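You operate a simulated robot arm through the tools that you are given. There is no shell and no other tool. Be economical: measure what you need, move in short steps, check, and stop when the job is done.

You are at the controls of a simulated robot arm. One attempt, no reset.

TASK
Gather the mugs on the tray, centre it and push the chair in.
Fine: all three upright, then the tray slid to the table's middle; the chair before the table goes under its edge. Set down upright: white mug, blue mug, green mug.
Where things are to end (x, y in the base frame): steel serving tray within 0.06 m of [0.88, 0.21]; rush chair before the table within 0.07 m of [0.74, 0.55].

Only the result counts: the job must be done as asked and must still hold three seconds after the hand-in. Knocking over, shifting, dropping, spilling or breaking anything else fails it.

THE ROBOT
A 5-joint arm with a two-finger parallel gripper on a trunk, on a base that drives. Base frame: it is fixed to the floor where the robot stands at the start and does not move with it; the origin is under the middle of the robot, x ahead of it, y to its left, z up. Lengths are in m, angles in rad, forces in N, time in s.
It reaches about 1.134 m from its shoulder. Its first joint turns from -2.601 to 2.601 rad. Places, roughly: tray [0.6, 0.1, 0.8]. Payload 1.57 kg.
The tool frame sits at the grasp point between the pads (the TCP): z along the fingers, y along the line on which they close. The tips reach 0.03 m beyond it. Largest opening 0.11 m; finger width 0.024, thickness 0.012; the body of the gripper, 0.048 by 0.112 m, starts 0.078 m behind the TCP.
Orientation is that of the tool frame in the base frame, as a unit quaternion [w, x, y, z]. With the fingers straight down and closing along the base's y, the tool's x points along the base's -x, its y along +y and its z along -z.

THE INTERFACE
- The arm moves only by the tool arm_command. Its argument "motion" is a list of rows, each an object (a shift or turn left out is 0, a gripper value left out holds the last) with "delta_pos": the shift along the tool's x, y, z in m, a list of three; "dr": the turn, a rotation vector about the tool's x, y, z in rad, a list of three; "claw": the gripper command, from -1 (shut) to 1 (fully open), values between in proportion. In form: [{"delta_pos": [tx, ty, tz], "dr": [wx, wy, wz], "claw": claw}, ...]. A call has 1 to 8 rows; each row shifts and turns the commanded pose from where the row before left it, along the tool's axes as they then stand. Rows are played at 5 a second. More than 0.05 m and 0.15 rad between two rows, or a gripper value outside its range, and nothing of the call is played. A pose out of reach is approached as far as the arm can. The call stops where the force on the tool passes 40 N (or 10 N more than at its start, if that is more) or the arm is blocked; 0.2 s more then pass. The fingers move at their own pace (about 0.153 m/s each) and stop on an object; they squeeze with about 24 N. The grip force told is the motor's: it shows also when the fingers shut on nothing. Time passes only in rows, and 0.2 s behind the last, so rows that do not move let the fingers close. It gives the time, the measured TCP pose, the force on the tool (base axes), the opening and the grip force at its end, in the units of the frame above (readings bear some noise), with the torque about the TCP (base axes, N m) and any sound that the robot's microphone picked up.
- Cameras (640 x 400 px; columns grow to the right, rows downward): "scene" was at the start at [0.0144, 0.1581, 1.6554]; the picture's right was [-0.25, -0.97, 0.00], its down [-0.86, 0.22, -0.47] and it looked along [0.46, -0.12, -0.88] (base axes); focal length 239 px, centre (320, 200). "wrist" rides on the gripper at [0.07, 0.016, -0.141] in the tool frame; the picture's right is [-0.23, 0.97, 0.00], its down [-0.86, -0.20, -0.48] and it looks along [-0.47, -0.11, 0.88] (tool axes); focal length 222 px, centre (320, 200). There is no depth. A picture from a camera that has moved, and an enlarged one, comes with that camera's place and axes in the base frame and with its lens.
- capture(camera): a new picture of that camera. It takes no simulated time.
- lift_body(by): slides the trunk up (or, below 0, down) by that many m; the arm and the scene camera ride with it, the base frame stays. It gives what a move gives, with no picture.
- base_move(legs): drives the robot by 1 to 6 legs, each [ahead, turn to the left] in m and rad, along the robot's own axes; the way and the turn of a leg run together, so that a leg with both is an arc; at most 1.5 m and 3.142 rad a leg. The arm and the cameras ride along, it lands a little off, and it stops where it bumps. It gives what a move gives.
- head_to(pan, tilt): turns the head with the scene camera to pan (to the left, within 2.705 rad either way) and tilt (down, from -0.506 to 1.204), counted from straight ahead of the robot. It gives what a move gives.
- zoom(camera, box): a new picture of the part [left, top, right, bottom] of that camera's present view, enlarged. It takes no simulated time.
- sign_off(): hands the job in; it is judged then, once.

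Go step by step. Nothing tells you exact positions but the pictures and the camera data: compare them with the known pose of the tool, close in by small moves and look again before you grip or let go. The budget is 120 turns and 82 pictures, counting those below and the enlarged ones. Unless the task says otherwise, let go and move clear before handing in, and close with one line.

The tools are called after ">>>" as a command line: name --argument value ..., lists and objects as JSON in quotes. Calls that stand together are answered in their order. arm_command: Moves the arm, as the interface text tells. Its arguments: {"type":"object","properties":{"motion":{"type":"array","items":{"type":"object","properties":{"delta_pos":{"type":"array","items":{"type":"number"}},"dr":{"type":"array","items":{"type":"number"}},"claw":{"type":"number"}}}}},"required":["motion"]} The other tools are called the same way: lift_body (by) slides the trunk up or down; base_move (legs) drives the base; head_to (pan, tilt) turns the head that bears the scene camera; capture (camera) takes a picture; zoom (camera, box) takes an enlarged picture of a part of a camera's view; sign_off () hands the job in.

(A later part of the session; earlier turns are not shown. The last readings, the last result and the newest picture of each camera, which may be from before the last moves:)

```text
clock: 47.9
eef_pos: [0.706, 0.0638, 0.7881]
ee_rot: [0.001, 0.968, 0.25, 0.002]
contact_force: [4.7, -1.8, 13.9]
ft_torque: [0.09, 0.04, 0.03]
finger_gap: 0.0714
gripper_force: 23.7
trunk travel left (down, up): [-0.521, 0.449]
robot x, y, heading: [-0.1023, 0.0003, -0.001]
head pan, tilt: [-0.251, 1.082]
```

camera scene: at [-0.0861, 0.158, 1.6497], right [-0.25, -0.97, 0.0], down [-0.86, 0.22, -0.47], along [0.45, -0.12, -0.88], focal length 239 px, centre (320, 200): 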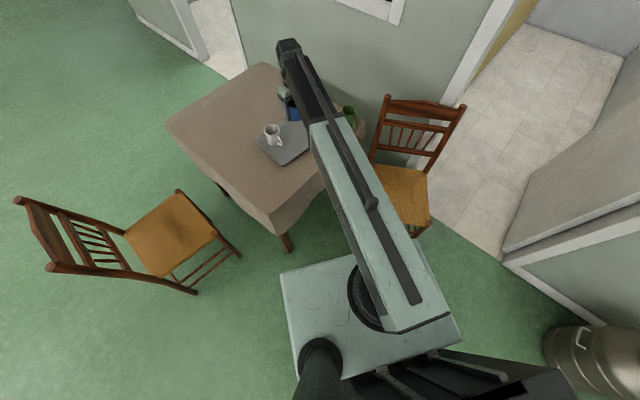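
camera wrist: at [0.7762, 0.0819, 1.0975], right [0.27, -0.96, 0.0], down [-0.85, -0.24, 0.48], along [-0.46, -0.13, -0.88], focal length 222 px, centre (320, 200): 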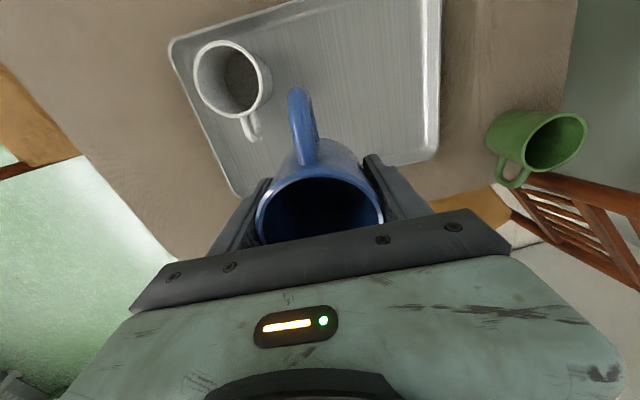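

Blue is seated. Release partially, rise, look.

>>> arm_command --motion '[{"claw": 0.55}, {"claw": 0.55}]'

>>> lift_body --by 0.165

>>> capture --camera "wrist"

```text
clock: 48.5
eef_pos: [0.7054, 0.0635, 0.7873]
ee_rot: [0.0, 0.968, 0.25, 0.001]
contact_force: [-0.6, 0.5, -0.3]
ft_torque: [0.0, 0.01, -0.02]
finger_gap: 0.085
gripper_force: 0.1
trunk travel left (down, up): [-0.521, 0.449]
robot x, y, heading: [-0.105, 0.0049, -0.002]
head pan, tilt: [-0.251, 1.082]
```

```text
clock: 50.4
eef_pos: [0.7053, 0.0638, 0.953]
ee_rot: [0.0, 0.968, 0.251, 0.002]
contact_force: [0.3, -0.2, -0.2]
ft_torque: [0.02, 0.01, -0.02]
finger_gap: 0.0854
gripper_force: 0.1
trunk travel left (down, up): [-0.686, 0.284]
robot x, y, heading: [-0.1031, 0.0049, -0.002]
head pan, tilt: [-0.251, 1.082]
```

```text
47 pictures are left
camera wrist: at [0.7761, 0.0821, 1.0946], right [0.27, -0.96, 0.0], down [-0.85, -0.24, 0.48], along [-0.46, -0.13, -0.88], focal length 222 px, centre (320, 200)
```

wrist: 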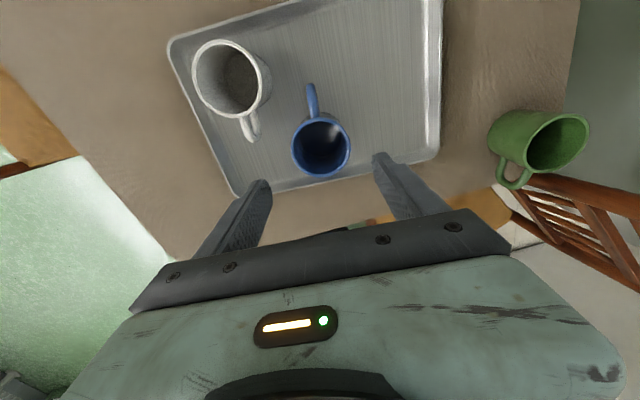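

White and blue stand on the tray. Next the green mug near (0.79,-0.21); moving above it.

>>> arm_command --motion '[{"delta_pos": [-0.009, 0.0398, 0], "claw": 1}, {"delta_pos": [-0.009, 0.0398, 0]}, {"delta_pos": [-0.009, 0.0398, 0]}, {"delta_pos": [-0.009, 0.0398, 0]}, {"delta_pos": [-0.009, 0.0398, 0]}, {"delta_pos": [-0.009, 0.0398, 0]}, {"delta_pos": [-0.009, 0.0398, 0]}, {"dr": [0, 0, 0.14]}]'

>>> capture --camera "wrist"

```text
clock: 52.2
eef_pos: [0.7854, -0.2121, 0.9519]
ee_rot: [-0.001, 0.983, 0.182, 0.002]
contact_force: [0.5, 0.2, -0.1]
ft_torque: [0.02, -0.01, -0.01]
finger_gap: 0.11
gripper_force: 0.1
trunk travel left (down, up): [-0.686, 0.284]
robot x, y, heading: [-0.1052, 0.004, -0.001]
head pan, tilt: [-0.251, 1.082]
```

```text
46 pictures are left
camera wrist: at [0.8578, -0.2027, 1.0946], right [0.13, -0.99, 0.0], down [-0.87, -0.12, 0.48], along [-0.47, -0.06, -0.88], focal length 222 px, centre (320, 200)
```

wrist: 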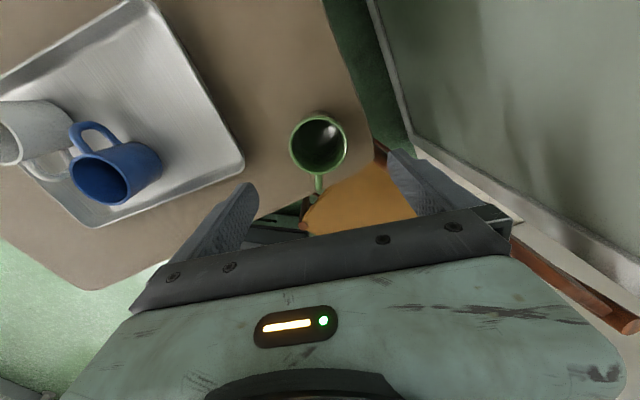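

Green is centred; I'll turn 13° more to square with its handle, then lower and grip.

>>> arm_command --motion '[{"delta_pos": [0.003, 0, 0], "dr": [0, 0, 0.112]}, {"dr": [0, 0, 0.112]}]'

>>> lift_body --by -0.11

>>> capture --camera "wrist"

```text
clock: 52.8
eef_pos: [0.7884, -0.2102, 0.9532]
ee_rot: [-0.002, 0.998, 0.07, 0.002]
contact_force: [0.0, -0.5, -0.1]
ft_torque: [0.03, 0.01, 0.0]
finger_gap: 0.1098
gripper_force: 0.0
trunk travel left (down, up): [-0.686, 0.284]
robot x, y, heading: [-0.1033, 0.0024, -0.002]
head pan, tilt: [-0.251, 1.082]
```

```text
clock: 54.2
eef_pos: [0.7886, -0.2092, 0.8422]
ee_rot: [-0.001, 0.998, 0.071, 0.002]
contact_force: [-0.6, 0.0, -0.3]
ft_torque: [0.02, 0.02, 0.0]
finger_gap: 0.11
gripper_force: 0.0
trunk travel left (down, up): [-0.576, 0.394]
robot x, y, heading: [-0.1008, 0.0021, -0.001]
head pan, tilt: [-0.251, 1.082]
```

```text
45 pictures are left
camera wrist: at [0.8611, -0.217, 0.9847], right [-0.09, -1.0, 0.0], down [-0.88, 0.08, 0.48], along [-0.47, 0.04, -0.88], focal length 222 px, centre (320, 200)
```

wrist: 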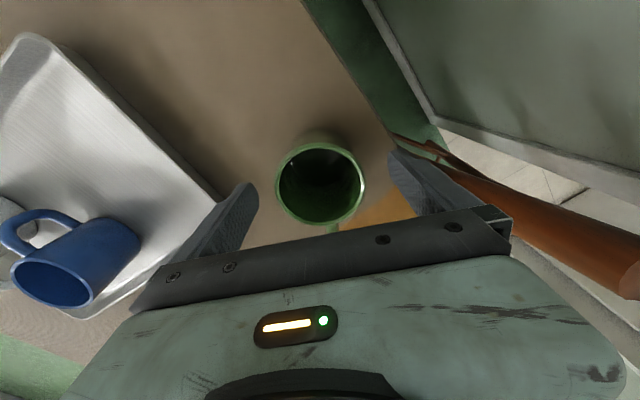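

Centred and clear of the tray and the neighbouring chair. Lower the rest, grip, and lift.

>>> lift_body --by -0.057

>>> arm_command --motion '[{"claw": -1}, {"claw": -1}, {"claw": -1}]'

>>> lift_body --by 0.05

>>> capture --camera "wrist"

```text
clock: 55.2
eef_pos: [0.7885, -0.2093, 0.7856]
ee_rot: [0.0, 0.998, 0.07, 0.002]
contact_force: [-0.2, 0.2, 0.1]
ft_torque: [0.0, 0.0, -0.02]
finger_gap: 0.1101
gripper_force: 0.1
trunk travel left (down, up): [-0.519, 0.451]
robot x, y, heading: [-0.1044, 0.0039, -0.005]
head pan, tilt: [-0.251, 1.082]
```

```text
clock: 56.0
eef_pos: [0.7885, -0.2095, 0.7854]
ee_rot: [-0.001, 0.997, 0.071, 0.002]
contact_force: [1.1, 1.1, 0.9]
ft_torque: [-0.04, -0.01, -0.03]
finger_gap: 0.0713
gripper_force: 24.5
trunk travel left (down, up): [-0.519, 0.451]
robot x, y, heading: [-0.1016, 0.0066, 0.0]
head pan, tilt: [-0.251, 1.082]
```

```text
clock: 56.9
eef_pos: [0.7883, -0.2107, 0.8368]
ee_rot: [-0.001, 0.998, 0.071, 0.002]
contact_force: [-0.4, 0.0, -1.5]
ft_torque: [0.0, -0.01, 0.01]
finger_gap: 0.0717
gripper_force: 24.0
trunk travel left (down, up): [-0.569, 0.401]
robot x, y, heading: [-0.1008, 0.0035, -0.002]
head pan, tilt: [-0.251, 1.082]
```

```text
44 pictures are left
camera wrist: at [0.8614, -0.217, 0.9774], right [-0.09, -1.0, 0.0], down [-0.88, 0.08, 0.48], along [-0.47, 0.04, -0.88], focal length 222 px, centre (320, 200)
```

wrist: 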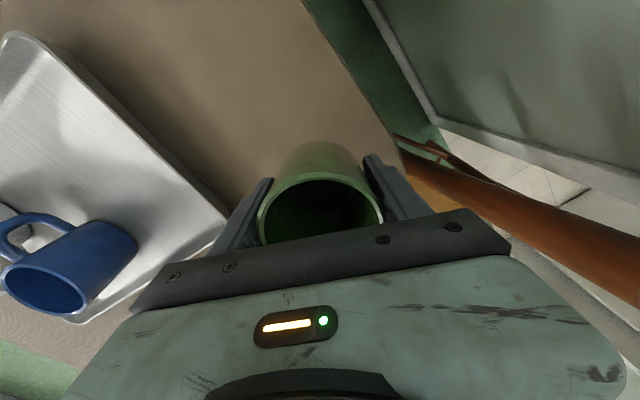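

Green held. Lift, carry to the tray's far right quarter, and turn its handle inward.

>>> lift_body --by 0.12

>>> arm_command --motion '[{"delta_pos": [0.0099, -0.0379, 0]}, {"delta_pos": [0.0099, -0.0379, 0]}, {"delta_pos": [0.0099, -0.0379, 0]}, {"delta_pos": [0.0099, -0.0379, 0]}, {"delta_pos": [0.0099, -0.0379, 0]}, {"delta_pos": [0.0099, -0.0379, 0], "dr": [0, 0, -0.11]}, {"dr": [0, 0, -0.11]}, {"dr": [0, 0, -0.11]}]'

>>> capture --camera "wrist"

>>> zoom --camera "scene" --box '[200, 60, 400, 185]'

```text
clock: 58.4
eef_pos: [0.7889, -0.2098, 0.956]
ee_rot: [-0.001, 0.997, 0.071, 0.002]
contact_force: [0.5, 0.1, -2.1]
ft_torque: [-0.02, -0.03, 0.0]
finger_gap: 0.0714
gripper_force: 24.3
trunk travel left (down, up): [-0.689, 0.281]
robot x, y, heading: [-0.1004, 0.0018, -0.003]
head pan, tilt: [-0.251, 1.082]
```

```text
clock: 60.2
eef_pos: [0.8152, 0.0251, 0.9553]
ee_rot: [0.0, 0.972, 0.233, 0.002]
contact_force: [0.5, 0.7, -1.1]
ft_torque: [0.01, -0.02, -0.01]
finger_gap: 0.0715
gripper_force: 23.6
trunk travel left (down, up): [-0.689, 0.281]
robot x, y, heading: [-0.1029, 0.0043, -0.001]
head pan, tilt: [-0.251, 1.082]
```

```text
43 pictures are left
camera wrist: at [0.8859, 0.0407, 1.0975], right [0.24, -0.97, 0.0], down [-0.85, -0.21, 0.48], along [-0.46, -0.11, -0.88], focal length 222 px, centre (320, 200)
```

wrist: 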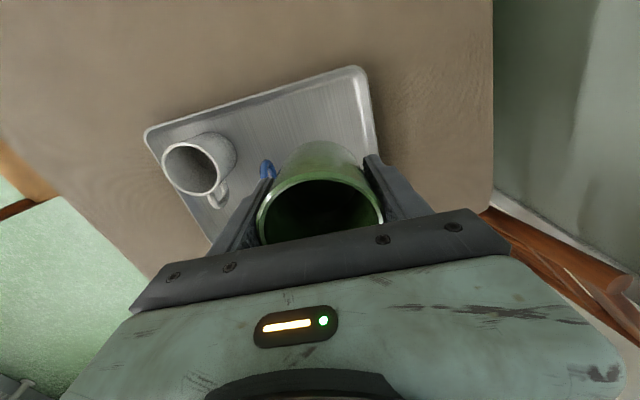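

```text
3.20 times, centred on (300, 122) of scene
camera zoom: at [-0.086, 0.1578, 1.6497], right [-0.25, -0.97, 0.0], down [-0.86, 0.22, -0.47], along [0.45, -0.12, -0.88], focal length 764 px, centre (384, 448)
```

zoom: 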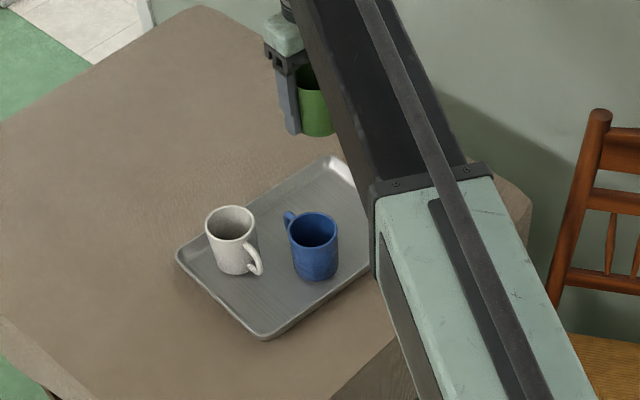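

Green hangs over the open right part of the tray with clearance. Lowering.

>>> lift_body --by -0.163

>>> lift_body --by -0.005

```text
clock: 62.1
eef_pos: [0.8151, 0.0243, 0.7925]
ee_rot: [0.0, 0.973, 0.232, 0.002]
contact_force: [0.3, 0.0, -1.2]
ft_torque: [0.02, -0.02, 0.0]
finger_gap: 0.0712
gripper_force: 24.1
trunk travel left (down, up): [-0.526, 0.444]
robot x, y, heading: [-0.0976, 0.0042, 0.001]
head pan, tilt: [-0.251, 1.082]
```

```text
clock: 62.6
eef_pos: [0.8146, 0.0244, 0.7879]
ee_rot: [-0.001, 0.972, 0.233, 0.003]
contact_force: [5.6, 0.1, 14.3]
ft_torque: [-0.02, 0.22, 0.0]
finger_gap: 0.0714
gripper_force: 23.9
trunk travel left (down, up): [-0.521, 0.449]
robot x, y, heading: [-0.1023, 0.0027, -0.001]
head pan, tilt: [-0.251, 1.082]
```

>>> arm_command --motion '[{"claw": 0.5}, {"claw": 0.5}]'

>>> lift_body --by 0.165

>>> capture --camera "wrist"

```text
clock: 63.2
eef_pos: [0.8146, 0.0234, 0.7876]
ee_rot: [-0.001, 0.972, 0.234, 0.002]
contact_force: [-0.1, 0.0, -0.1]
ft_torque: [0.0, -0.01, 0.01]
finger_gap: 0.0825
gripper_force: 0.1
trunk travel left (down, up): [-0.521, 0.449]
robot x, y, heading: [-0.1055, 0.0017, -0.001]
head pan, tilt: [-0.251, 1.082]
```

```text
clock: 65.1
eef_pos: [0.8164, 0.0244, 0.952]
ee_rot: [-0.001, 0.972, 0.234, 0.002]
contact_force: [-0.2, 0.5, -0.2]
ft_torque: [0.0, -0.05, -0.03]
finger_gap: 0.0825
gripper_force: 0.1
trunk travel left (down, up): [-0.686, 0.284]
robot x, y, heading: [-0.1027, 0.0079, 0.004]
head pan, tilt: [-0.251, 1.082]
```

```text
41 pictures are left
camera wrist: at [0.8858, 0.0406, 1.0946], right [0.24, -0.97, 0.0], down [-0.85, -0.21, 0.48], along [-0.46, -0.11, -0.88], focal length 222 px, centre (320, 200)
```

wrist: 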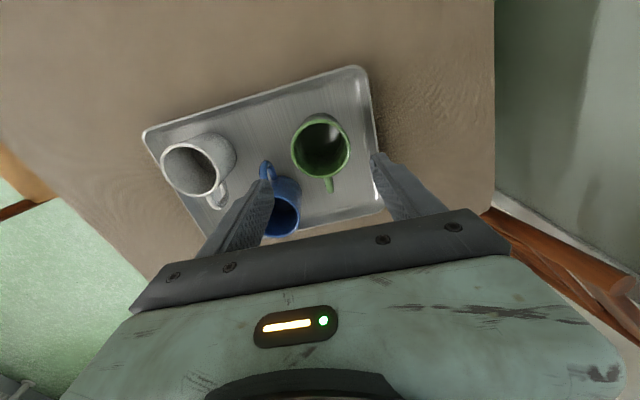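

All three mugs are upright on the tray, centred ≈(0.744,0.08). Now back to the left short rim to drag the loaded tray to (0.88,0.21).

>>> arm_command --motion '[{"delta_pos": [-0.012, -0.0392, 0], "claw": 0.05}, {"delta_pos": [-0.012, -0.0392, 0]}, {"delta_pos": [-0.012, -0.0392, 0]}, {"delta_pos": [-0.012, -0.0392, 0]}, {"delta_pos": [-0.012, -0.0392, 0]}, {"delta_pos": [-0.012, -0.0392, 0]}]'

>>> lift_body --by -0.07

>>> capture --camera "wrist"

```text
clock: 66.5
eef_pos: [0.6429, 0.2028, 0.9525]
ee_rot: [0.0, 0.972, 0.233, 0.002]
contact_force: [0.7, -0.9, -0.1]
ft_torque: [0.0, 0.01, 0.03]
finger_gap: 0.058
gripper_force: 0.1
trunk travel left (down, up): [-0.686, 0.284]
robot x, y, heading: [-0.1051, 0.0038, -0.004]
head pan, tilt: [-0.251, 1.082]
```

```text
clock: 67.6
eef_pos: [0.6435, 0.2027, 0.8827]
ee_rot: [-0.001, 0.972, 0.234, 0.002]
contact_force: [0.0, 0.0, -0.3]
ft_torque: [0.0, -0.02, -0.01]
finger_gap: 0.0578
gripper_force: 0.0
trunk travel left (down, up): [-0.616, 0.354]
robot x, y, heading: [-0.1029, 0.0058, 0.005]
head pan, tilt: [-0.251, 1.082]
```

```text
40 pictures are left
camera wrist: at [0.7142, 0.2194, 1.0247], right [0.24, -0.97, 0.0], down [-0.85, -0.21, 0.48], along [-0.46, -0.11, -0.88], focal length 222 px, centre (320, 200)
```

wrist: 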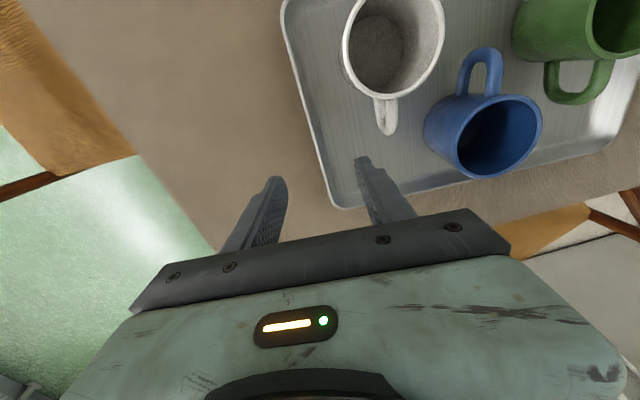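

The rim lies between the jaws, clear of the white handle. Lower and grip.

>>> lift_body --by -0.089

>>> arm_command --motion '[{"claw": -1}, {"claw": -1}, {"claw": -1}]'

>>> capture --camera "wrist"

```text
clock: 68.8
eef_pos: [0.6425, 0.2029, 0.7934]
ee_rot: [-0.001, 0.972, 0.233, 0.001]
contact_force: [1.0, -0.4, -0.6]
ft_torque: [0.0, 0.01, 0.01]
finger_gap: 0.0579
gripper_force: 0.1
trunk travel left (down, up): [-0.527, 0.443]
robot x, y, heading: [-0.1063, 0.0038, -0.007]
head pan, tilt: [-0.251, 1.082]
```

```text
clock: 69.6
eef_pos: [0.6431, 0.2027, 0.7943]
ee_rot: [0.0, 0.972, 0.233, 0.001]
contact_force: [1.0, -0.5, 2.5]
ft_torque: [-0.39, -0.17, 0.62]
finger_gap: 0.0075
gripper_force: 23.9
trunk travel left (down, up): [-0.527, 0.443]
robot x, y, heading: [-0.1016, 0.0032, -0.002]
head pan, tilt: [-0.251, 1.082]
```

```text
39 pictures are left
camera wrist: at [0.7142, 0.2194, 0.9358], right [0.24, -0.97, 0.0], down [-0.85, -0.21, 0.47], along [-0.46, -0.11, -0.88], focal length 222 px, centre (320, 200)
```

wrist: 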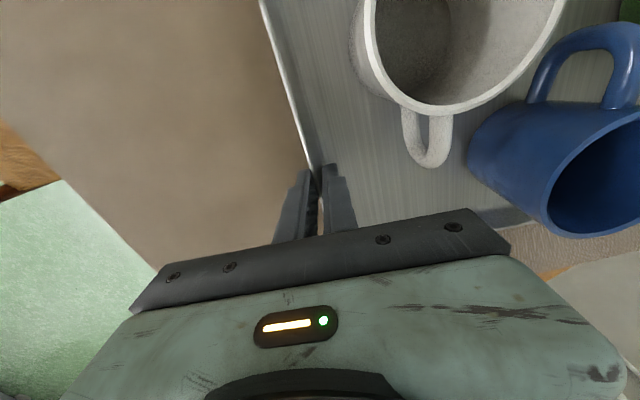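

Rim gripped. Dragging the loaded tray slowly.

>>> arm_command --motion '[{"delta_pos": [0.007, -0.002, 0]}, {"delta_pos": [0.014, -0.004, 0]}, {"delta_pos": [0.0146, -0.0042, 0]}, {"delta_pos": [0.0146, -0.0042, 0]}, {"delta_pos": [0.0146, -0.0042, 0]}, {"delta_pos": [0.0146, -0.0042, 0]}, {"delta_pos": [0.0146, -0.0042, 0]}, {"delta_pos": [0.007, -0.002, 0]}]'

>>> capture --camera "wrist"

```text
clock: 71.4
eef_pos: [0.7203, 0.275, 0.7921]
ee_rot: [-0.001, 0.972, 0.234, 0.001]
contact_force: [-1.9, -1.8, 1.5]
ft_torque: [-0.51, 0.03, -0.6]
finger_gap: 0.0082
gripper_force: 24.5
trunk travel left (down, up): [-0.527, 0.443]
robot x, y, heading: [-0.1003, 0.0078, -0.0]
head pan, tilt: [-0.251, 1.082]
```

```text
38 pictures are left
camera wrist: at [0.791, 0.2912, 0.9359], right [0.24, -0.97, 0.0], down [-0.85, -0.21, 0.47], along [-0.46, -0.11, -0.88], focal length 222 px, centre (320, 200)
```

wrist: 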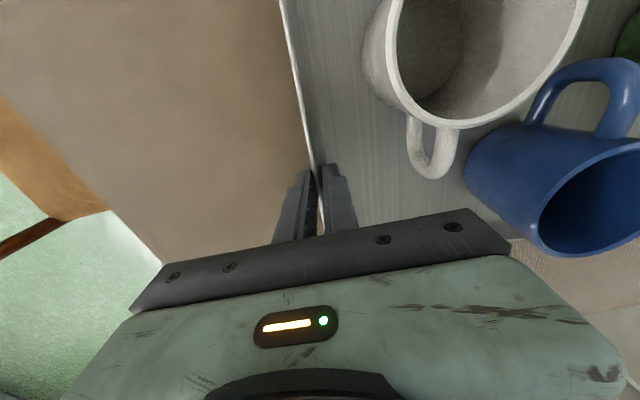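

Mugs stand; the tray trails with a small yaw. Continue the rest.

>>> arm_command --motion '[{"delta_pos": [0.008, -0.003, 0]}, {"delta_pos": [0.014, -0.0045, 0]}, {"delta_pos": [0.014, -0.0045, 0]}, {"delta_pos": [0.014, -0.0045, 0]}, {"delta_pos": [0.014, -0.0045, 0]}, {"delta_pos": [0.008, -0.002, 0]}]'

>>> capture --camera "scene"

>>> capture --camera "wrist"

```text
clock: 72.8
eef_pos: [0.7812, 0.309, 0.7942]
ee_rot: [-0.002, 0.971, 0.238, 0.003]
contact_force: [-3.8, -2.7, 2.1]
ft_torque: [-0.55, 0.28, -0.67]
finger_gap: 0.0101
gripper_force: 24.0
out of reach, approached as far as the arm can: row 3, 4, 5, 6
trunk travel left (down, up): [-0.527, 0.443]
robot x, y, heading: [-0.104, 0.0058, -0.004]
head pan, tilt: [-0.251, 1.082]
```

```text
37 pictures are left
camera scene: at [-0.0868, 0.1579, 1.4877], right [-0.25, -0.97, 0.0], down [-0.86, 0.22, -0.47], along [0.46, -0.12, -0.88], focal length 239 px, centre (320, 200)
```

scene: 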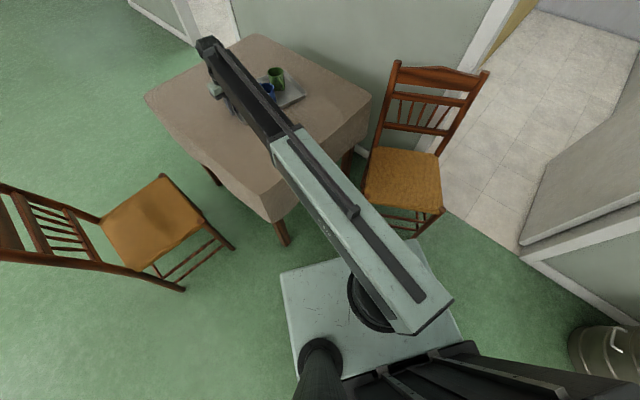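

```text
36 pictures are left
camera wrist: at [0.8515, 0.3265, 0.936], right [0.25, -0.97, 0.0], down [-0.85, -0.22, 0.48], along [-0.46, -0.12, -0.88], focal length 222 px, centre (320, 200)
```

wrist: 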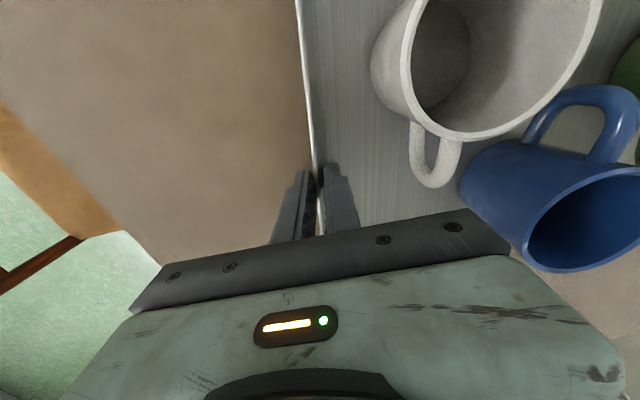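

Tray centre now ≈(0.869,0.18); I'm at the reach limit, so a small sideways correction toward +y, then release and measure.

>>> arm_command --motion '[{"delta_pos": [0.0022, -0.0086, 0]}, {"delta_pos": [0.0022, -0.0086, 0]}, {"delta_pos": [0.0022, -0.0086, 0]}, {"claw": 0.0}, {"claw": 0.0}]'

>>> lift_body --by 0.16

>>> capture --camera "wrist"

>>> zoom --camera "scene" --box '[160, 40, 400, 190]'

```text
clock: 74.0
eef_pos: [0.7841, 0.3122, 0.7928]
ee_rot: [-0.002, 0.971, 0.24, 0.002]
contact_force: [0.3, -0.5, 1.0]
ft_torque: [-0.02, 0.0, 0.03]
finger_gap: 0.0551
gripper_force: 0.1
out of reach, approached as far as the arm can: row 1, 2, 3
trunk travel left (down, up): [-0.527, 0.443]
robot x, y, heading: [-0.1022, 0.0023, -0.004]
head pan, tilt: [-0.251, 1.082]
```

```text
clock: 75.8
eef_pos: [0.7838, 0.3127, 0.9533]
ee_rot: [-0.002, 0.971, 0.24, 0.002]
contact_force: [0.3, 0.3, -0.6]
ft_torque: [0.0, 0.04, -0.01]
finger_gap: 0.0552
gripper_force: 0.1
trunk travel left (down, up): [-0.687, 0.283]
robot x, y, heading: [-0.1017, 0.0045, 0.004]
head pan, tilt: [-0.251, 1.082]
```

```text
35 pictures are left
camera wrist: at [0.8541, 0.3298, 1.0955], right [0.25, -0.97, 0.0], down [-0.85, -0.22, 0.48], along [-0.46, -0.12, -0.88], focal length 222 px, centre (320, 200)
```

wrist: 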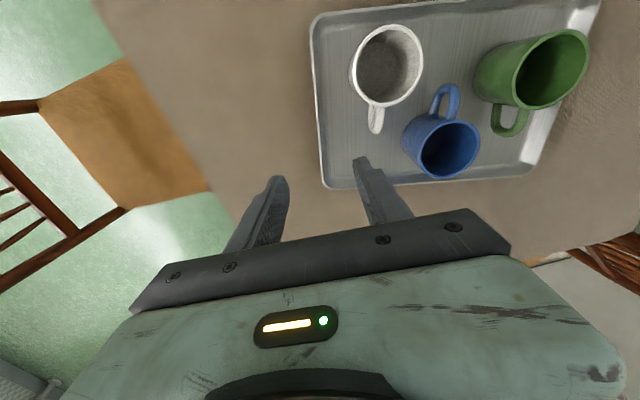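

```text
2.67 times, centred on (280, 115) of scene
camera zoom: at [-0.0862, 0.158, 1.6477], right [-0.25, -0.97, 0.0], down [-0.86, 0.22, -0.47], along [0.45, -0.12, -0.88], focal length 637 px, centre (427, 427)
```

zoom: 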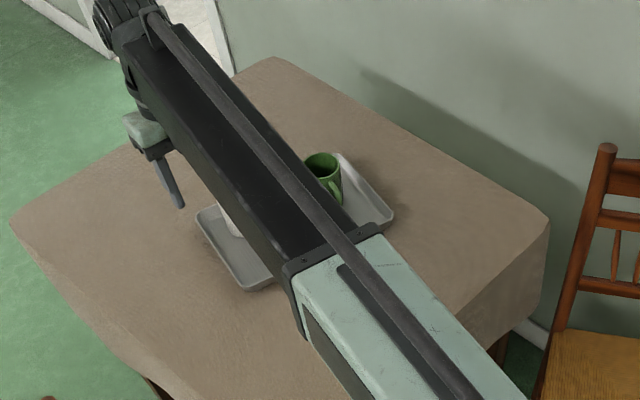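

Measured tray centre ≈(0.865,0.17): inside tolerance but with thin margin. I'll drive ahead 0.1 m for reach, regrip the same rim spot, and pull 4 cm more.

>>> base_move --legs '[[0.1, 0]]'

>>> arm_command --motion '[{"delta_pos": [-0.0295, -0.0155, 0]}, {"delta_pos": [-0.0295, -0.0155, 0]}, {"delta_pos": [-0.0295, -0.0155, 0], "dr": [0, 0, 0.14]}, {"claw": 0.05}]'

>>> capture --camera "wrist"

```text
clock: 77.0
eef_pos: [0.8844, 0.3129, 0.9539]
ee_rot: [-0.001, 0.971, 0.24, 0.001]
contact_force: [-0.5, 0.2, 0.6]
ft_torque: [0.0, -0.07, 0.01]
finger_gap: 0.0549
gripper_force: 0.1
trunk travel left (down, up): [-0.687, 0.283]
robot x, y, heading: [-0.0016, 0.0042, -0.002]
head pan, tilt: [-0.251, 1.082]
```

```text
clock: 78.0
eef_pos: [0.8153, 0.2627, 0.9532]
ee_rot: [-0.012, 0.974, 0.224, 0.001]
contact_force: [-0.6, -0.4, -0.3]
ft_torque: [0.05, 0.03, 0.0]
finger_gap: 0.0577
gripper_force: 0.0
out of reach, approached as far as the arm can: row 2, 3
trunk travel left (down, up): [-0.687, 0.283]
robot x, y, heading: [-0.0018, 0.0023, 0.004]
head pan, tilt: [-0.251, 1.082]
```

```text
33 pictures are left
camera wrist: at [0.8865, 0.2748, 1.0958], right [0.22, -0.98, -0.02], down [-0.85, -0.2, 0.48], along [-0.47, -0.09, -0.88], focal length 222 px, centre (320, 200)
```

wrist: 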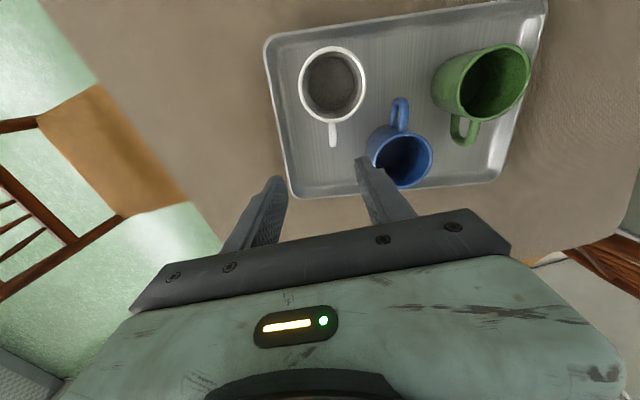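

The arm stopped short of the point; commanding the remaining shift.

>>> arm_command --motion '[{"delta_pos": [-0.0022, -0.02, 0]}, {"delta_pos": [-0.0022, -0.02, 0]}, {"delta_pos": [-0.0022, -0.0187, 0]}, {"dr": [0, 0, 0.05]}, {"dr": [0, 0, 0.05]}]'

>>> capture --camera "wrist"

```text
clock: 79.2
eef_pos: [0.7938, 0.2764, 0.9537]
ee_rot: [-0.014, 0.972, 0.235, 0.001]
contact_force: [0.3, 0.5, 0.0]
ft_torque: [-0.04, 0.0, 0.02]
finger_gap: 0.0581
gripper_force: 0.0
out of reach, approached as far as the arm can: row 1, 2, 3, 4
trunk travel left (down, up): [-0.687, 0.283]
robot x, y, heading: [0.0007, 0.0026, 0.001]
head pan, tilt: [-0.251, 1.082]
```

```text
32 pictures are left
camera wrist: at [0.8667, 0.289, 1.0956], right [0.24, -0.97, -0.03], down [-0.85, -0.23, 0.48], along [-0.47, -0.09, -0.88], focal length 222 px, centre (320, 200)
```

wrist: 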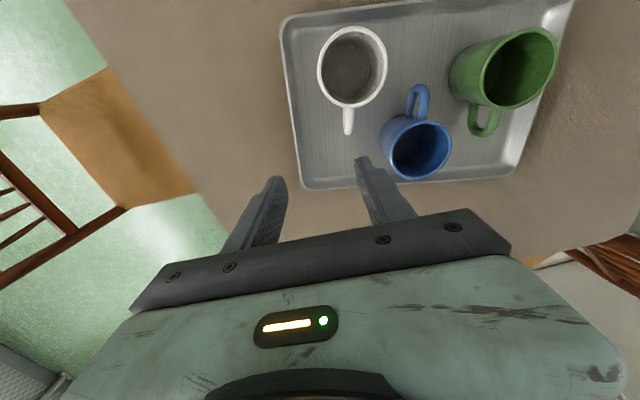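

The spin joint is at its end stop (not reach). I'll unwind it by half a turn, which gives the same jaw line, then reposition.

>>> arm_command --motion '[{"dr": [0, 0, -0.143]}, {"dr": [0, 0, -0.143]}, {"dr": [0, 0, -0.143]}, {"dr": [0, 0, -0.143]}, {"dr": [0, 0, -0.143]}, {"dr": [0, 0, -0.143]}, {"dr": [0, 0, -0.143]}]'

>>> arm_command --motion '[{"dr": [0, 0, -0.143]}, {"dr": [0, 0, -0.143]}, {"dr": [0, 0, -0.143]}, {"dr": [0, 0, -0.143]}, {"dr": [0, 0, -0.143]}, {"dr": [0, 0, -0.143]}, {"dr": [0, 0, -0.143]}]'

>>> arm_command --motion '[{"dr": [0, 0, -0.143]}, {"dr": [0, 0, -0.143]}, {"dr": [0, 0, -0.143]}, {"dr": [0, 0, -0.143]}, {"dr": [0, 0, -0.143]}, {"dr": [0, 0, -0.143]}, {"dr": [0, 0, -0.143]}]'

```text
clock: 80.8
eef_pos: [0.7953, 0.2761, 0.9531]
ee_rot: [-0.013, 0.756, 0.654, 0.008]
contact_force: [0.9, 0.4, 0.2]
ft_torque: [-0.02, 0.0, -0.02]
finger_gap: 0.0578
gripper_force: 0.1
trunk travel left (down, up): [-0.687, 0.283]
robot x, y, heading: [-0.001, 0.0064, -0.001]
head pan, tilt: [-0.251, 1.082]
```

```text
clock: 82.4
eef_pos: [0.7955, 0.2738, 0.9539]
ee_rot: [-0.008, 0.35, 0.936, 0.012]
contact_force: [-0.3, 0.7, 0.3]
ft_torque: [0.03, 0.02, 0.01]
finger_gap: 0.0582
gripper_force: 0.0
trunk travel left (down, up): [-0.687, 0.283]
robot x, y, heading: [-0.0009, 0.0026, -0.002]
head pan, tilt: [-0.251, 1.082]
```

```text
clock: 84.0
eef_pos: [0.7955, 0.2764, 0.9544]
ee_rot: [0.0, -0.143, 0.99, 0.015]
contact_force: [0.4, -0.1, 0.1]
ft_torque: [0.04, -0.01, -0.01]
finger_gap: 0.0577
gripper_force: 0.0
trunk travel left (down, up): [-0.687, 0.283]
robot x, y, heading: [-0.0049, 0.0069, 0.001]
head pan, tilt: [-0.251, 1.082]
```

Unwound. Correct the slight tilt, shift to the rim and check.

>>> arm_command --motion '[{"dr": [0.03, 0, -0.05]}, {"delta_pos": [0.001, 0.019, 0]}, {"delta_pos": [0, 0.019, 0]}]'

>>> lift_body --by -0.07

>>> capture --camera "wrist"

```text
clock: 84.8
eef_pos: [0.7816, 0.3118, 0.9531]
ee_rot: [0.001, -0.166, 0.986, 0.001]
contact_force: [0.2, 0.6, -0.5]
ft_torque: [0.02, 0.0, 0.0]
finger_gap: 0.0578
gripper_force: 0.1
trunk travel left (down, up): [-0.687, 0.283]
robot x, y, heading: [-0.0027, 0.0031, 0.006]
head pan, tilt: [-0.251, 1.082]
```

```text
clock: 85.9
eef_pos: [0.781, 0.3117, 0.8832]
ee_rot: [0.002, -0.165, 0.986, 0.0]
contact_force: [0.8, 0.0, -0.8]
ft_torque: [0.01, -0.03, 0.04]
finger_gap: 0.0581
gripper_force: 0.1
trunk travel left (down, up): [-0.617, 0.353]
robot x, y, heading: [-0.0024, 0.0037, -0.001]
head pan, tilt: [-0.251, 1.082]
```

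```text
31 pictures are left
camera wrist: at [0.7118, 0.3042, 1.0252], right [-0.1, 0.99, 0.0], down [0.87, 0.09, 0.48], along [0.48, 0.05, -0.88], focal length 222 px, centre (320, 200)
```

wrist: 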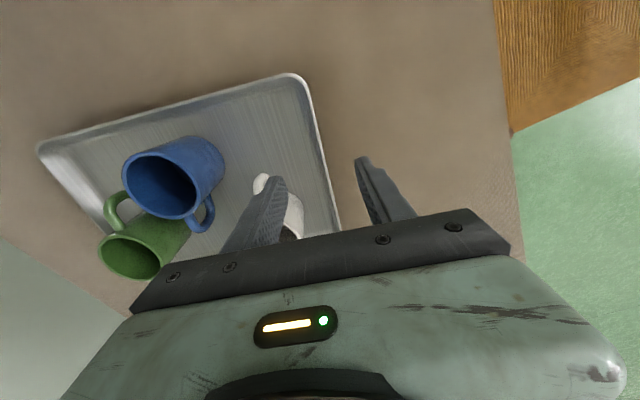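

Rim between jaws, white handle clear. Lower, close, and pull.

>>> lift_body --by -0.09

>>> arm_command --motion '[{"claw": -1}, {"claw": -1}, {"claw": -1}]'

>>> arm_command --motion '[{"delta_pos": [-0.005, 0.006, 0]}, {"delta_pos": [-0.008, 0.0095, 0]}, {"delta_pos": [-0.008, 0.0095, 0]}, {"delta_pos": [-0.007, 0.0085, 0]}, {}, {"claw": 0.05}, {"claw": 0.05}]'

>>> lift_body --by 0.165

>>> capture --camera "wrist"

>>> zoom --camera "scene" --box '[160, 40, 400, 190]'

```text
clock: 87.1
eef_pos: [0.7818, 0.3114, 0.7949]
ee_rot: [0.002, -0.166, 0.986, -0.001]
contact_force: [1.2, -0.2, 0.0]
ft_torque: [0.02, -0.04, 0.0]
finger_gap: 0.0577
gripper_force: 0.1
trunk travel left (down, up): [-0.527, 0.443]
robot x, y, heading: [-0.0002, 0.0016, -0.003]
head pan, tilt: [-0.251, 1.082]
```

```text
clock: 87.9
eef_pos: [0.7827, 0.3124, 0.7944]
ee_rot: [0.002, -0.166, 0.986, -0.001]
contact_force: [0.9, -1.0, 2.0]
ft_torque: [-0.44, -0.05, 0.34]
finger_gap: 0.0069
gripper_force: 24.1
trunk travel left (down, up): [-0.527, 0.443]
robot x, y, heading: [0.0021, 0.0035, 0.001]
head pan, tilt: [-0.251, 1.082]
```

```text
clock: 89.5
eef_pos: [0.7963, 0.3536, 0.7943]
ee_rot: [0.002, -0.166, 0.986, -0.001]
contact_force: [-0.3, -0.3, 0.1]
ft_torque: [0.02, -0.04, 0.0]
finger_gap: 0.0577
gripper_force: 0.1
trunk travel left (down, up): [-0.527, 0.443]
robot x, y, heading: [-0.0012, 0.0014, -0.003]
head pan, tilt: [-0.251, 1.082]
```

```text
clock: 91.4
eef_pos: [0.7972, 0.3523, 0.9578]
ee_rot: [0.002, -0.165, 0.986, -0.001]
contact_force: [0.2, -0.4, -0.2]
ft_torque: [0.0, -0.02, -0.01]
finger_gap: 0.0579
gripper_force: 0.1
trunk travel left (down, up): [-0.692, 0.278]
robot x, y, heading: [0.0021, 0.003, -0.003]
head pan, tilt: [-0.251, 1.082]
```

```text
30 pictures are left
camera wrist: at [0.7271, 0.3444, 1.1], right [-0.1, 0.99, 0.0], down [0.87, 0.09, 0.48], along [0.48, 0.05, -0.88], focal length 222 px, centre (320, 200)
```

wrist: 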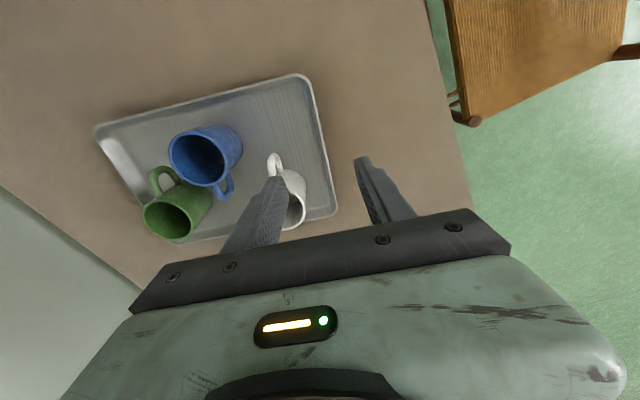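

```text
2.67 times, centred on (280, 115) of scene
camera zoom: at [0.0153, 0.1581, 1.6527], right [-0.25, -0.97, 0.0], down [-0.86, 0.22, -0.47], along [0.45, -0.12, -0.88], focal length 637 px, centre (427, 427)
```

zoom: 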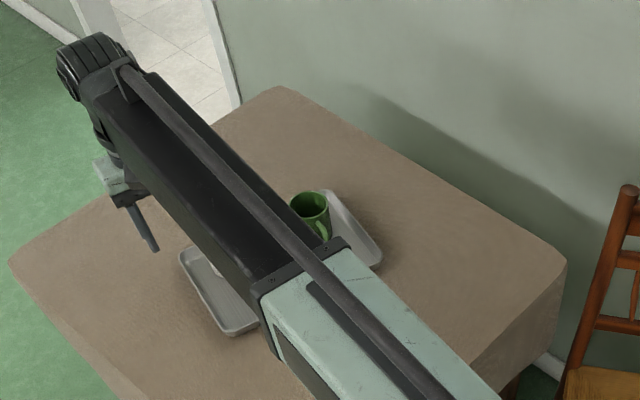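

The tray is now centred at ≈(0.876,0.215) with all mugs upright. Next the chair: turn the head to look at it.

>>> head_to --pan 0.85 --tilt 0.85

>>> capture --camera "scene"

```text
clock: 92.7
eef_pos: [0.7982, 0.3529, 0.9596]
ee_rot: [0.001, -0.166, 0.986, -0.001]
contact_force: [0.2, 0.2, 0.3]
ft_torque: [-0.01, -0.03, -0.01]
finger_gap: 0.0578
gripper_force: 0.0
trunk travel left (down, up): [-0.692, 0.278]
robot x, y, heading: [-0.0009, 0.0008, 0.003]
head pan, tilt: [0.85, 0.85]
```

```text
28 pictures are left
camera scene: at [0.0045, 0.2327, 1.6693], right [0.75, -0.66, 0.0], down [-0.5, -0.56, -0.66], along [0.44, 0.5, -0.75], focal length 239 px, centre (320, 200)
```

scene: 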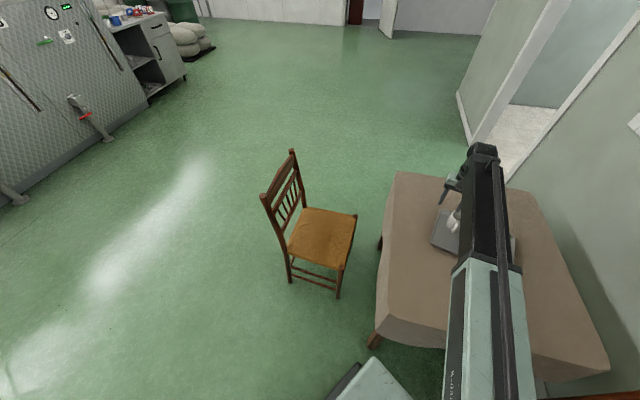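

Chair seat centre ≈(0.56,0.83), back turned away from the table, needing ~0.33 m straight toward it. I'll raise and retract the arm, and check the floor behind before driving round.

>>> lift_body --by 0.26

>>> arm_command --motion '[{"delta_pos": [0.043, -0.0035, 0]}, {"delta_pos": [0.043, -0.0035, 0]}, {"delta_pos": [0.043, -0.0035, 0]}, {"delta_pos": [0.043, -0.0035, 0]}, {"delta_pos": [0.043, -0.0035, 0]}, {"delta_pos": [0.043, -0.0035, 0]}]'

>>> head_to --pan 2.2 --tilt 0.75

>>> capture --camera "scene"

```text
clock: 95.4
eef_pos: [0.7968, 0.3514, 1.2186]
ee_rot: [0.001, -0.166, 0.986, 0.0]
contact_force: [0.6, -1.6, -0.7]
ft_torque: [0.01, -0.02, -0.02]
finger_gap: 0.0579
gripper_force: 0.0
trunk travel left (down, up): [-0.952, 0.018]
robot x, y, heading: [0.0022, 0.0038, -0.001]
head pan, tilt: [0.85, 0.85]
```

```text
clock: 96.8
eef_pos: [0.558, 0.249, 1.2185]
ee_rot: [0.003, -0.165, 0.986, -0.001]
contact_force: [0.0, 0.3, 1.0]
ft_torque: [-0.04, -0.04, -0.02]
finger_gap: 0.0578
gripper_force: 0.0
trunk travel left (down, up): [-0.952, 0.018]
robot x, y, heading: [-0.0042, 0.0038, 0.0]
head pan, tilt: [0.85, 0.85]
```

```text
clock: 98.3
eef_pos: [0.5607, 0.2492, 1.2183]
ee_rot: [0.002, -0.166, 0.986, 0.0]
contact_force: [-0.7, -0.1, 0.0]
ft_torque: [0.02, -0.01, -0.03]
finger_gap: 0.0577
gripper_force: 0.0
trunk travel left (down, up): [-0.952, 0.018]
robot x, y, heading: [-0.0025, 0.0032, 0.001]
head pan, tilt: [2.201, 0.75]
```

```text
27 pictures are left
camera scene: at [-0.096, 0.241, 1.9373], right [0.81, 0.59, 0.0], down [0.4, -0.55, -0.73], along [-0.43, 0.59, -0.68], focal length 239 px, centre (320, 200)
```

scene: 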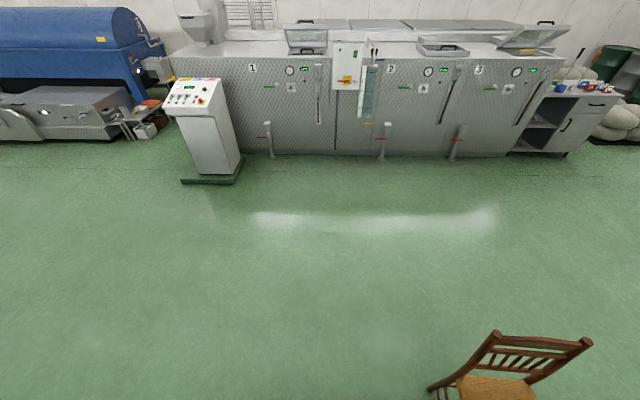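

Plenty of open floor to the left. I'll back up, swing round wide of the chair, and come to face its back.

>>> base_move --legs '[[-0.25, 0], [0, 1.75], [1.5, 0], [0, -0.97], [0.59, 0], [0, -1.79]]'

>>> head_to --pan 0.25 --tilt 0.8

>>> capture --camera "scene"

```text
clock: 121.2
eef_pos: [0.3616, 1.567, 1.2179]
ee_rot: [0.001, 0.309, 0.951, -0.001]
contact_force: [-0.1, 0.7, 0.4]
ft_torque: [0.01, 0.04, -0.01]
finger_gap: 0.0579
gripper_force: 0.1
trunk travel left (down, up): [-0.952, 0.018]
robot x, y, heading: [-0.1478, 1.8959, -0.955]
head pan, tilt: [2.201, 0.75]
```

```text
clock: 123.1
eef_pos: [0.3615, 1.5669, 1.2196]
ee_rot: [0.002, 0.309, 0.951, -0.001]
contact_force: [-0.3, 0.0, 0.3]
ft_torque: [-0.01, -0.03, 0.03]
finger_gap: 0.0578
gripper_force: 0.0
trunk travel left (down, up): [-0.952, 0.018]
robot x, y, heading: [-0.1486, 1.8933, -0.952]
head pan, tilt: [0.25, 0.799]
```

```text
26 pictures are left
camera scene: at [0.0254, 1.9779, 1.9334], right [-0.65, -0.76, 0.0], down [-0.55, 0.46, -0.7], along [0.53, -0.45, -0.72], focal length 239 px, centre (320, 200)
```

scene: 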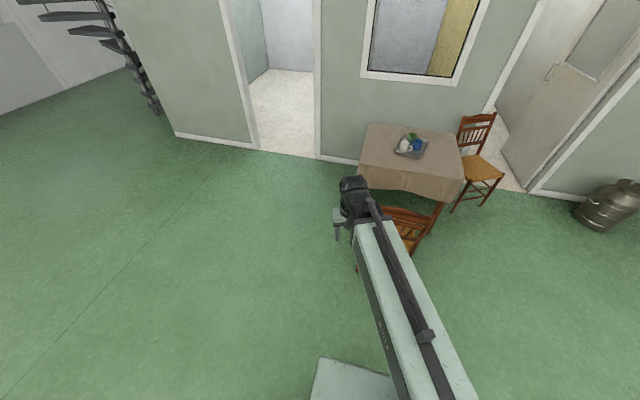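

I'm behind the chair now, arm at left of it. Look with the wrist camera.

>>> capture --camera "wrist"

```text
25 pictures are left
camera wrist: at [0.3158, 1.621, 1.3602], right [0.76, 0.65, 0.0], down [0.57, -0.66, 0.48], along [0.32, -0.36, -0.88], focal length 222 px, centre (320, 200)
```

wrist: 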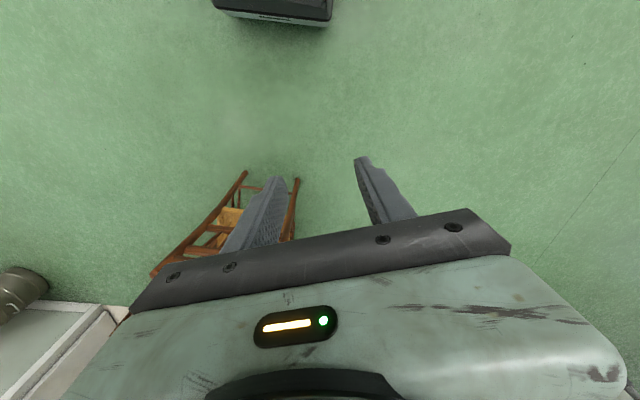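

Rear feet of the chair at about (0.30,0.90) and (0.60,1.08); it must go 0.33 m along about -57°. I'll bring the arm straight in line, then test tilting the tool forward.

>>> arm_command --motion '[{"delta_pos": [0.0057, -0.041, 0]}, {"delta_pos": [0.0057, -0.041, 0]}, {"delta_pos": [0.0057, -0.041, 0]}, {"delta_pos": [0.0057, -0.041, 0]}, {"delta_pos": [0.0057, -0.041, 0]}, {"delta_pos": [0.0057, -0.041, 0], "dr": [0, 0, 0.118]}, {"dr": [0, 0, 0.118]}, {"dr": [0, 0, 0.118]}]'

>>> arm_command --motion '[{"dr": [0, 0.1, 0], "claw": 1}, {"dr": [0, 0.1, 0]}, {"dr": [0, 0.1, 0]}]'

```text
clock: 124.9
eef_pos: [0.1893, 1.3862, 1.2184]
ee_rot: [0.001, 0.472, 0.881, -0.001]
contact_force: [-0.1, -0.6, 0.4]
ft_torque: [0.0, 0.03, -0.02]
finger_gap: 0.0577
gripper_force: 0.1
trunk travel left (down, up): [-0.952, 0.018]
robot x, y, heading: [-0.1462, 1.8926, -0.956]
head pan, tilt: [0.25, 0.799]
```

```text
clock: 125.7
eef_pos: [0.1894, 1.3876, 1.2284]
ee_rot: [-0.13, 0.466, 0.872, 0.069]
contact_force: [0.4, 0.2, 0.2]
ft_torque: [-0.05, -0.01, 0.03]
finger_gap: 0.1101
gripper_force: 0.1
out of reach, approached as far as the arm can: row 2, 3
trunk travel left (down, up): [-0.952, 0.018]
robot x, y, heading: [-0.1459, 1.897, -0.951]
head pan, tilt: [0.25, 0.799]
```

Pitch works (I tilted the wrong way for test). Now tilt forward along the wrist arc.

>>> arm_command --motion '[{"dr": [0, -0.15, 0]}, {"dr": [0, -0.15, 0]}, {"delta_pos": [-0.033, 0, 0], "dr": [0, -0.15, 0]}, {"delta_pos": [-0.033, 0, 0], "dr": [0, -0.15, 0]}, {"delta_pos": [-0.033, 0, 0], "dr": [0, -0.15, 0]}, {"delta_pos": [-0.033, 0, 0], "dr": [0, -0.15, 0]}, {"delta_pos": [-0.033, 0, 0], "dr": [0, -0.15, 0]}, {"delta_pos": [-0.033, 0, 0], "dr": [0, -0.15, 0]}]'

>>> arm_command --motion '[{"delta_pos": [-0.033, 0, 0], "dr": [0, -0.15, 0]}, {"delta_pos": [-0.033, 0, 0], "dr": [0, -0.15, 0]}]'

>>> capture --camera "wrist"

```text
clock: 127.5
eef_pos: [0.2886, 1.2391, 1.3093]
ee_rot: [0.385, 0.425, 0.793, -0.206]
contact_force: [0.0, 0.2, 0.4]
ft_torque: [0.0, -0.03, 0.0]
finger_gap: 0.11
gripper_force: 0.0
out of reach, approached as far as the arm can: row 1, 5, 6, 8
trunk travel left (down, up): [-0.952, 0.018]
robot x, y, heading: [-0.1435, 1.8939, -0.954]
head pan, tilt: [0.25, 0.799]
```

```text
clock: 128.1
eef_pos: [0.3083, 1.2094, 1.3718]
ee_rot: [0.499, 0.389, 0.727, -0.266]
contact_force: [0.2, 0.2, 0.0]
ft_torque: [-0.02, 0.0, -0.02]
finger_gap: 0.1099
gripper_force: 0.1
out of reach, approached as far as the arm can: row 2
trunk travel left (down, up): [-0.952, 0.018]
robot x, y, heading: [-0.1477, 1.8949, -0.952]
head pan, tilt: [0.25, 0.799]
```

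```text
24 pictures are left
camera wrist: at [0.2371, 1.3477, 1.3572], right [0.86, 0.47, 0.21], down [-0.24, 0.0, 0.97], along [0.46, -0.88, 0.12], focal length 222 px, centre (320, 200)
```

wrist: 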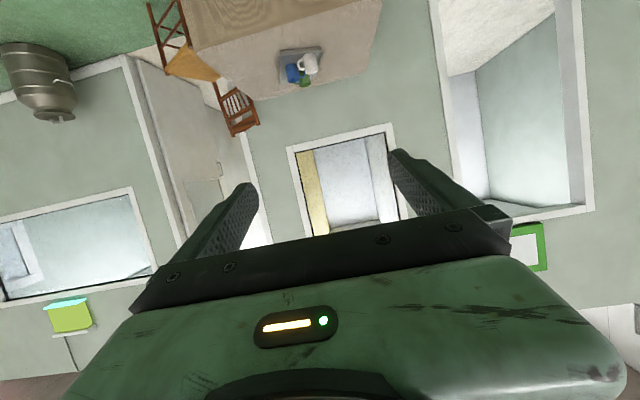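

The tool now points forward, 21° below horizontal. Lower the trunk and view the chair back from behind.

>>> lift_body --by -0.85

>>> capture --camera "wrist"

>>> capture --camera "scene"

```text
refused: -0.85 is not a number from -0.4 to 0.4
```

```text
23 pictures are left
camera wrist: at [0.2371, 1.3477, 1.3572], right [0.86, 0.47, 0.21], down [-0.24, 0.0, 0.97], along [0.46, -0.88, 0.12], focal length 222 px, centre (320, 200)
```

wrist: 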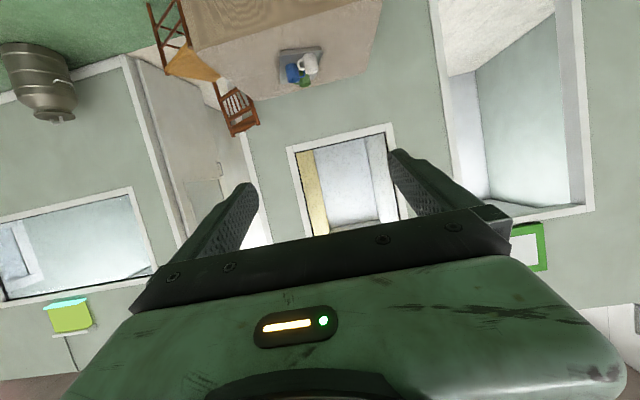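

```text
22 pictures are left
camera scene: at [0.0255, 1.9779, 1.9333], right [-0.65, -0.76, 0.0], down [-0.55, 0.46, -0.7], along [0.53, -0.45, -0.72], focal length 239 px, centre (320, 200)
```

scene: 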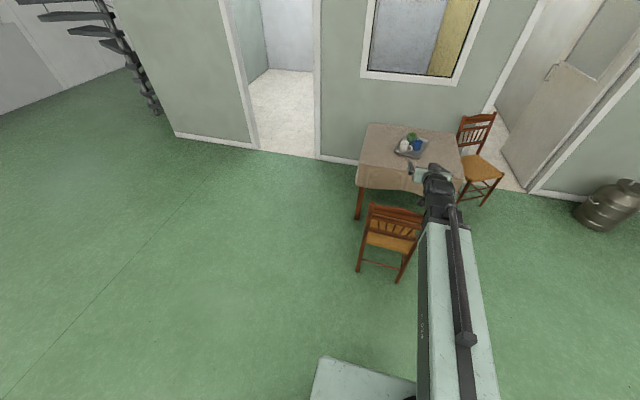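

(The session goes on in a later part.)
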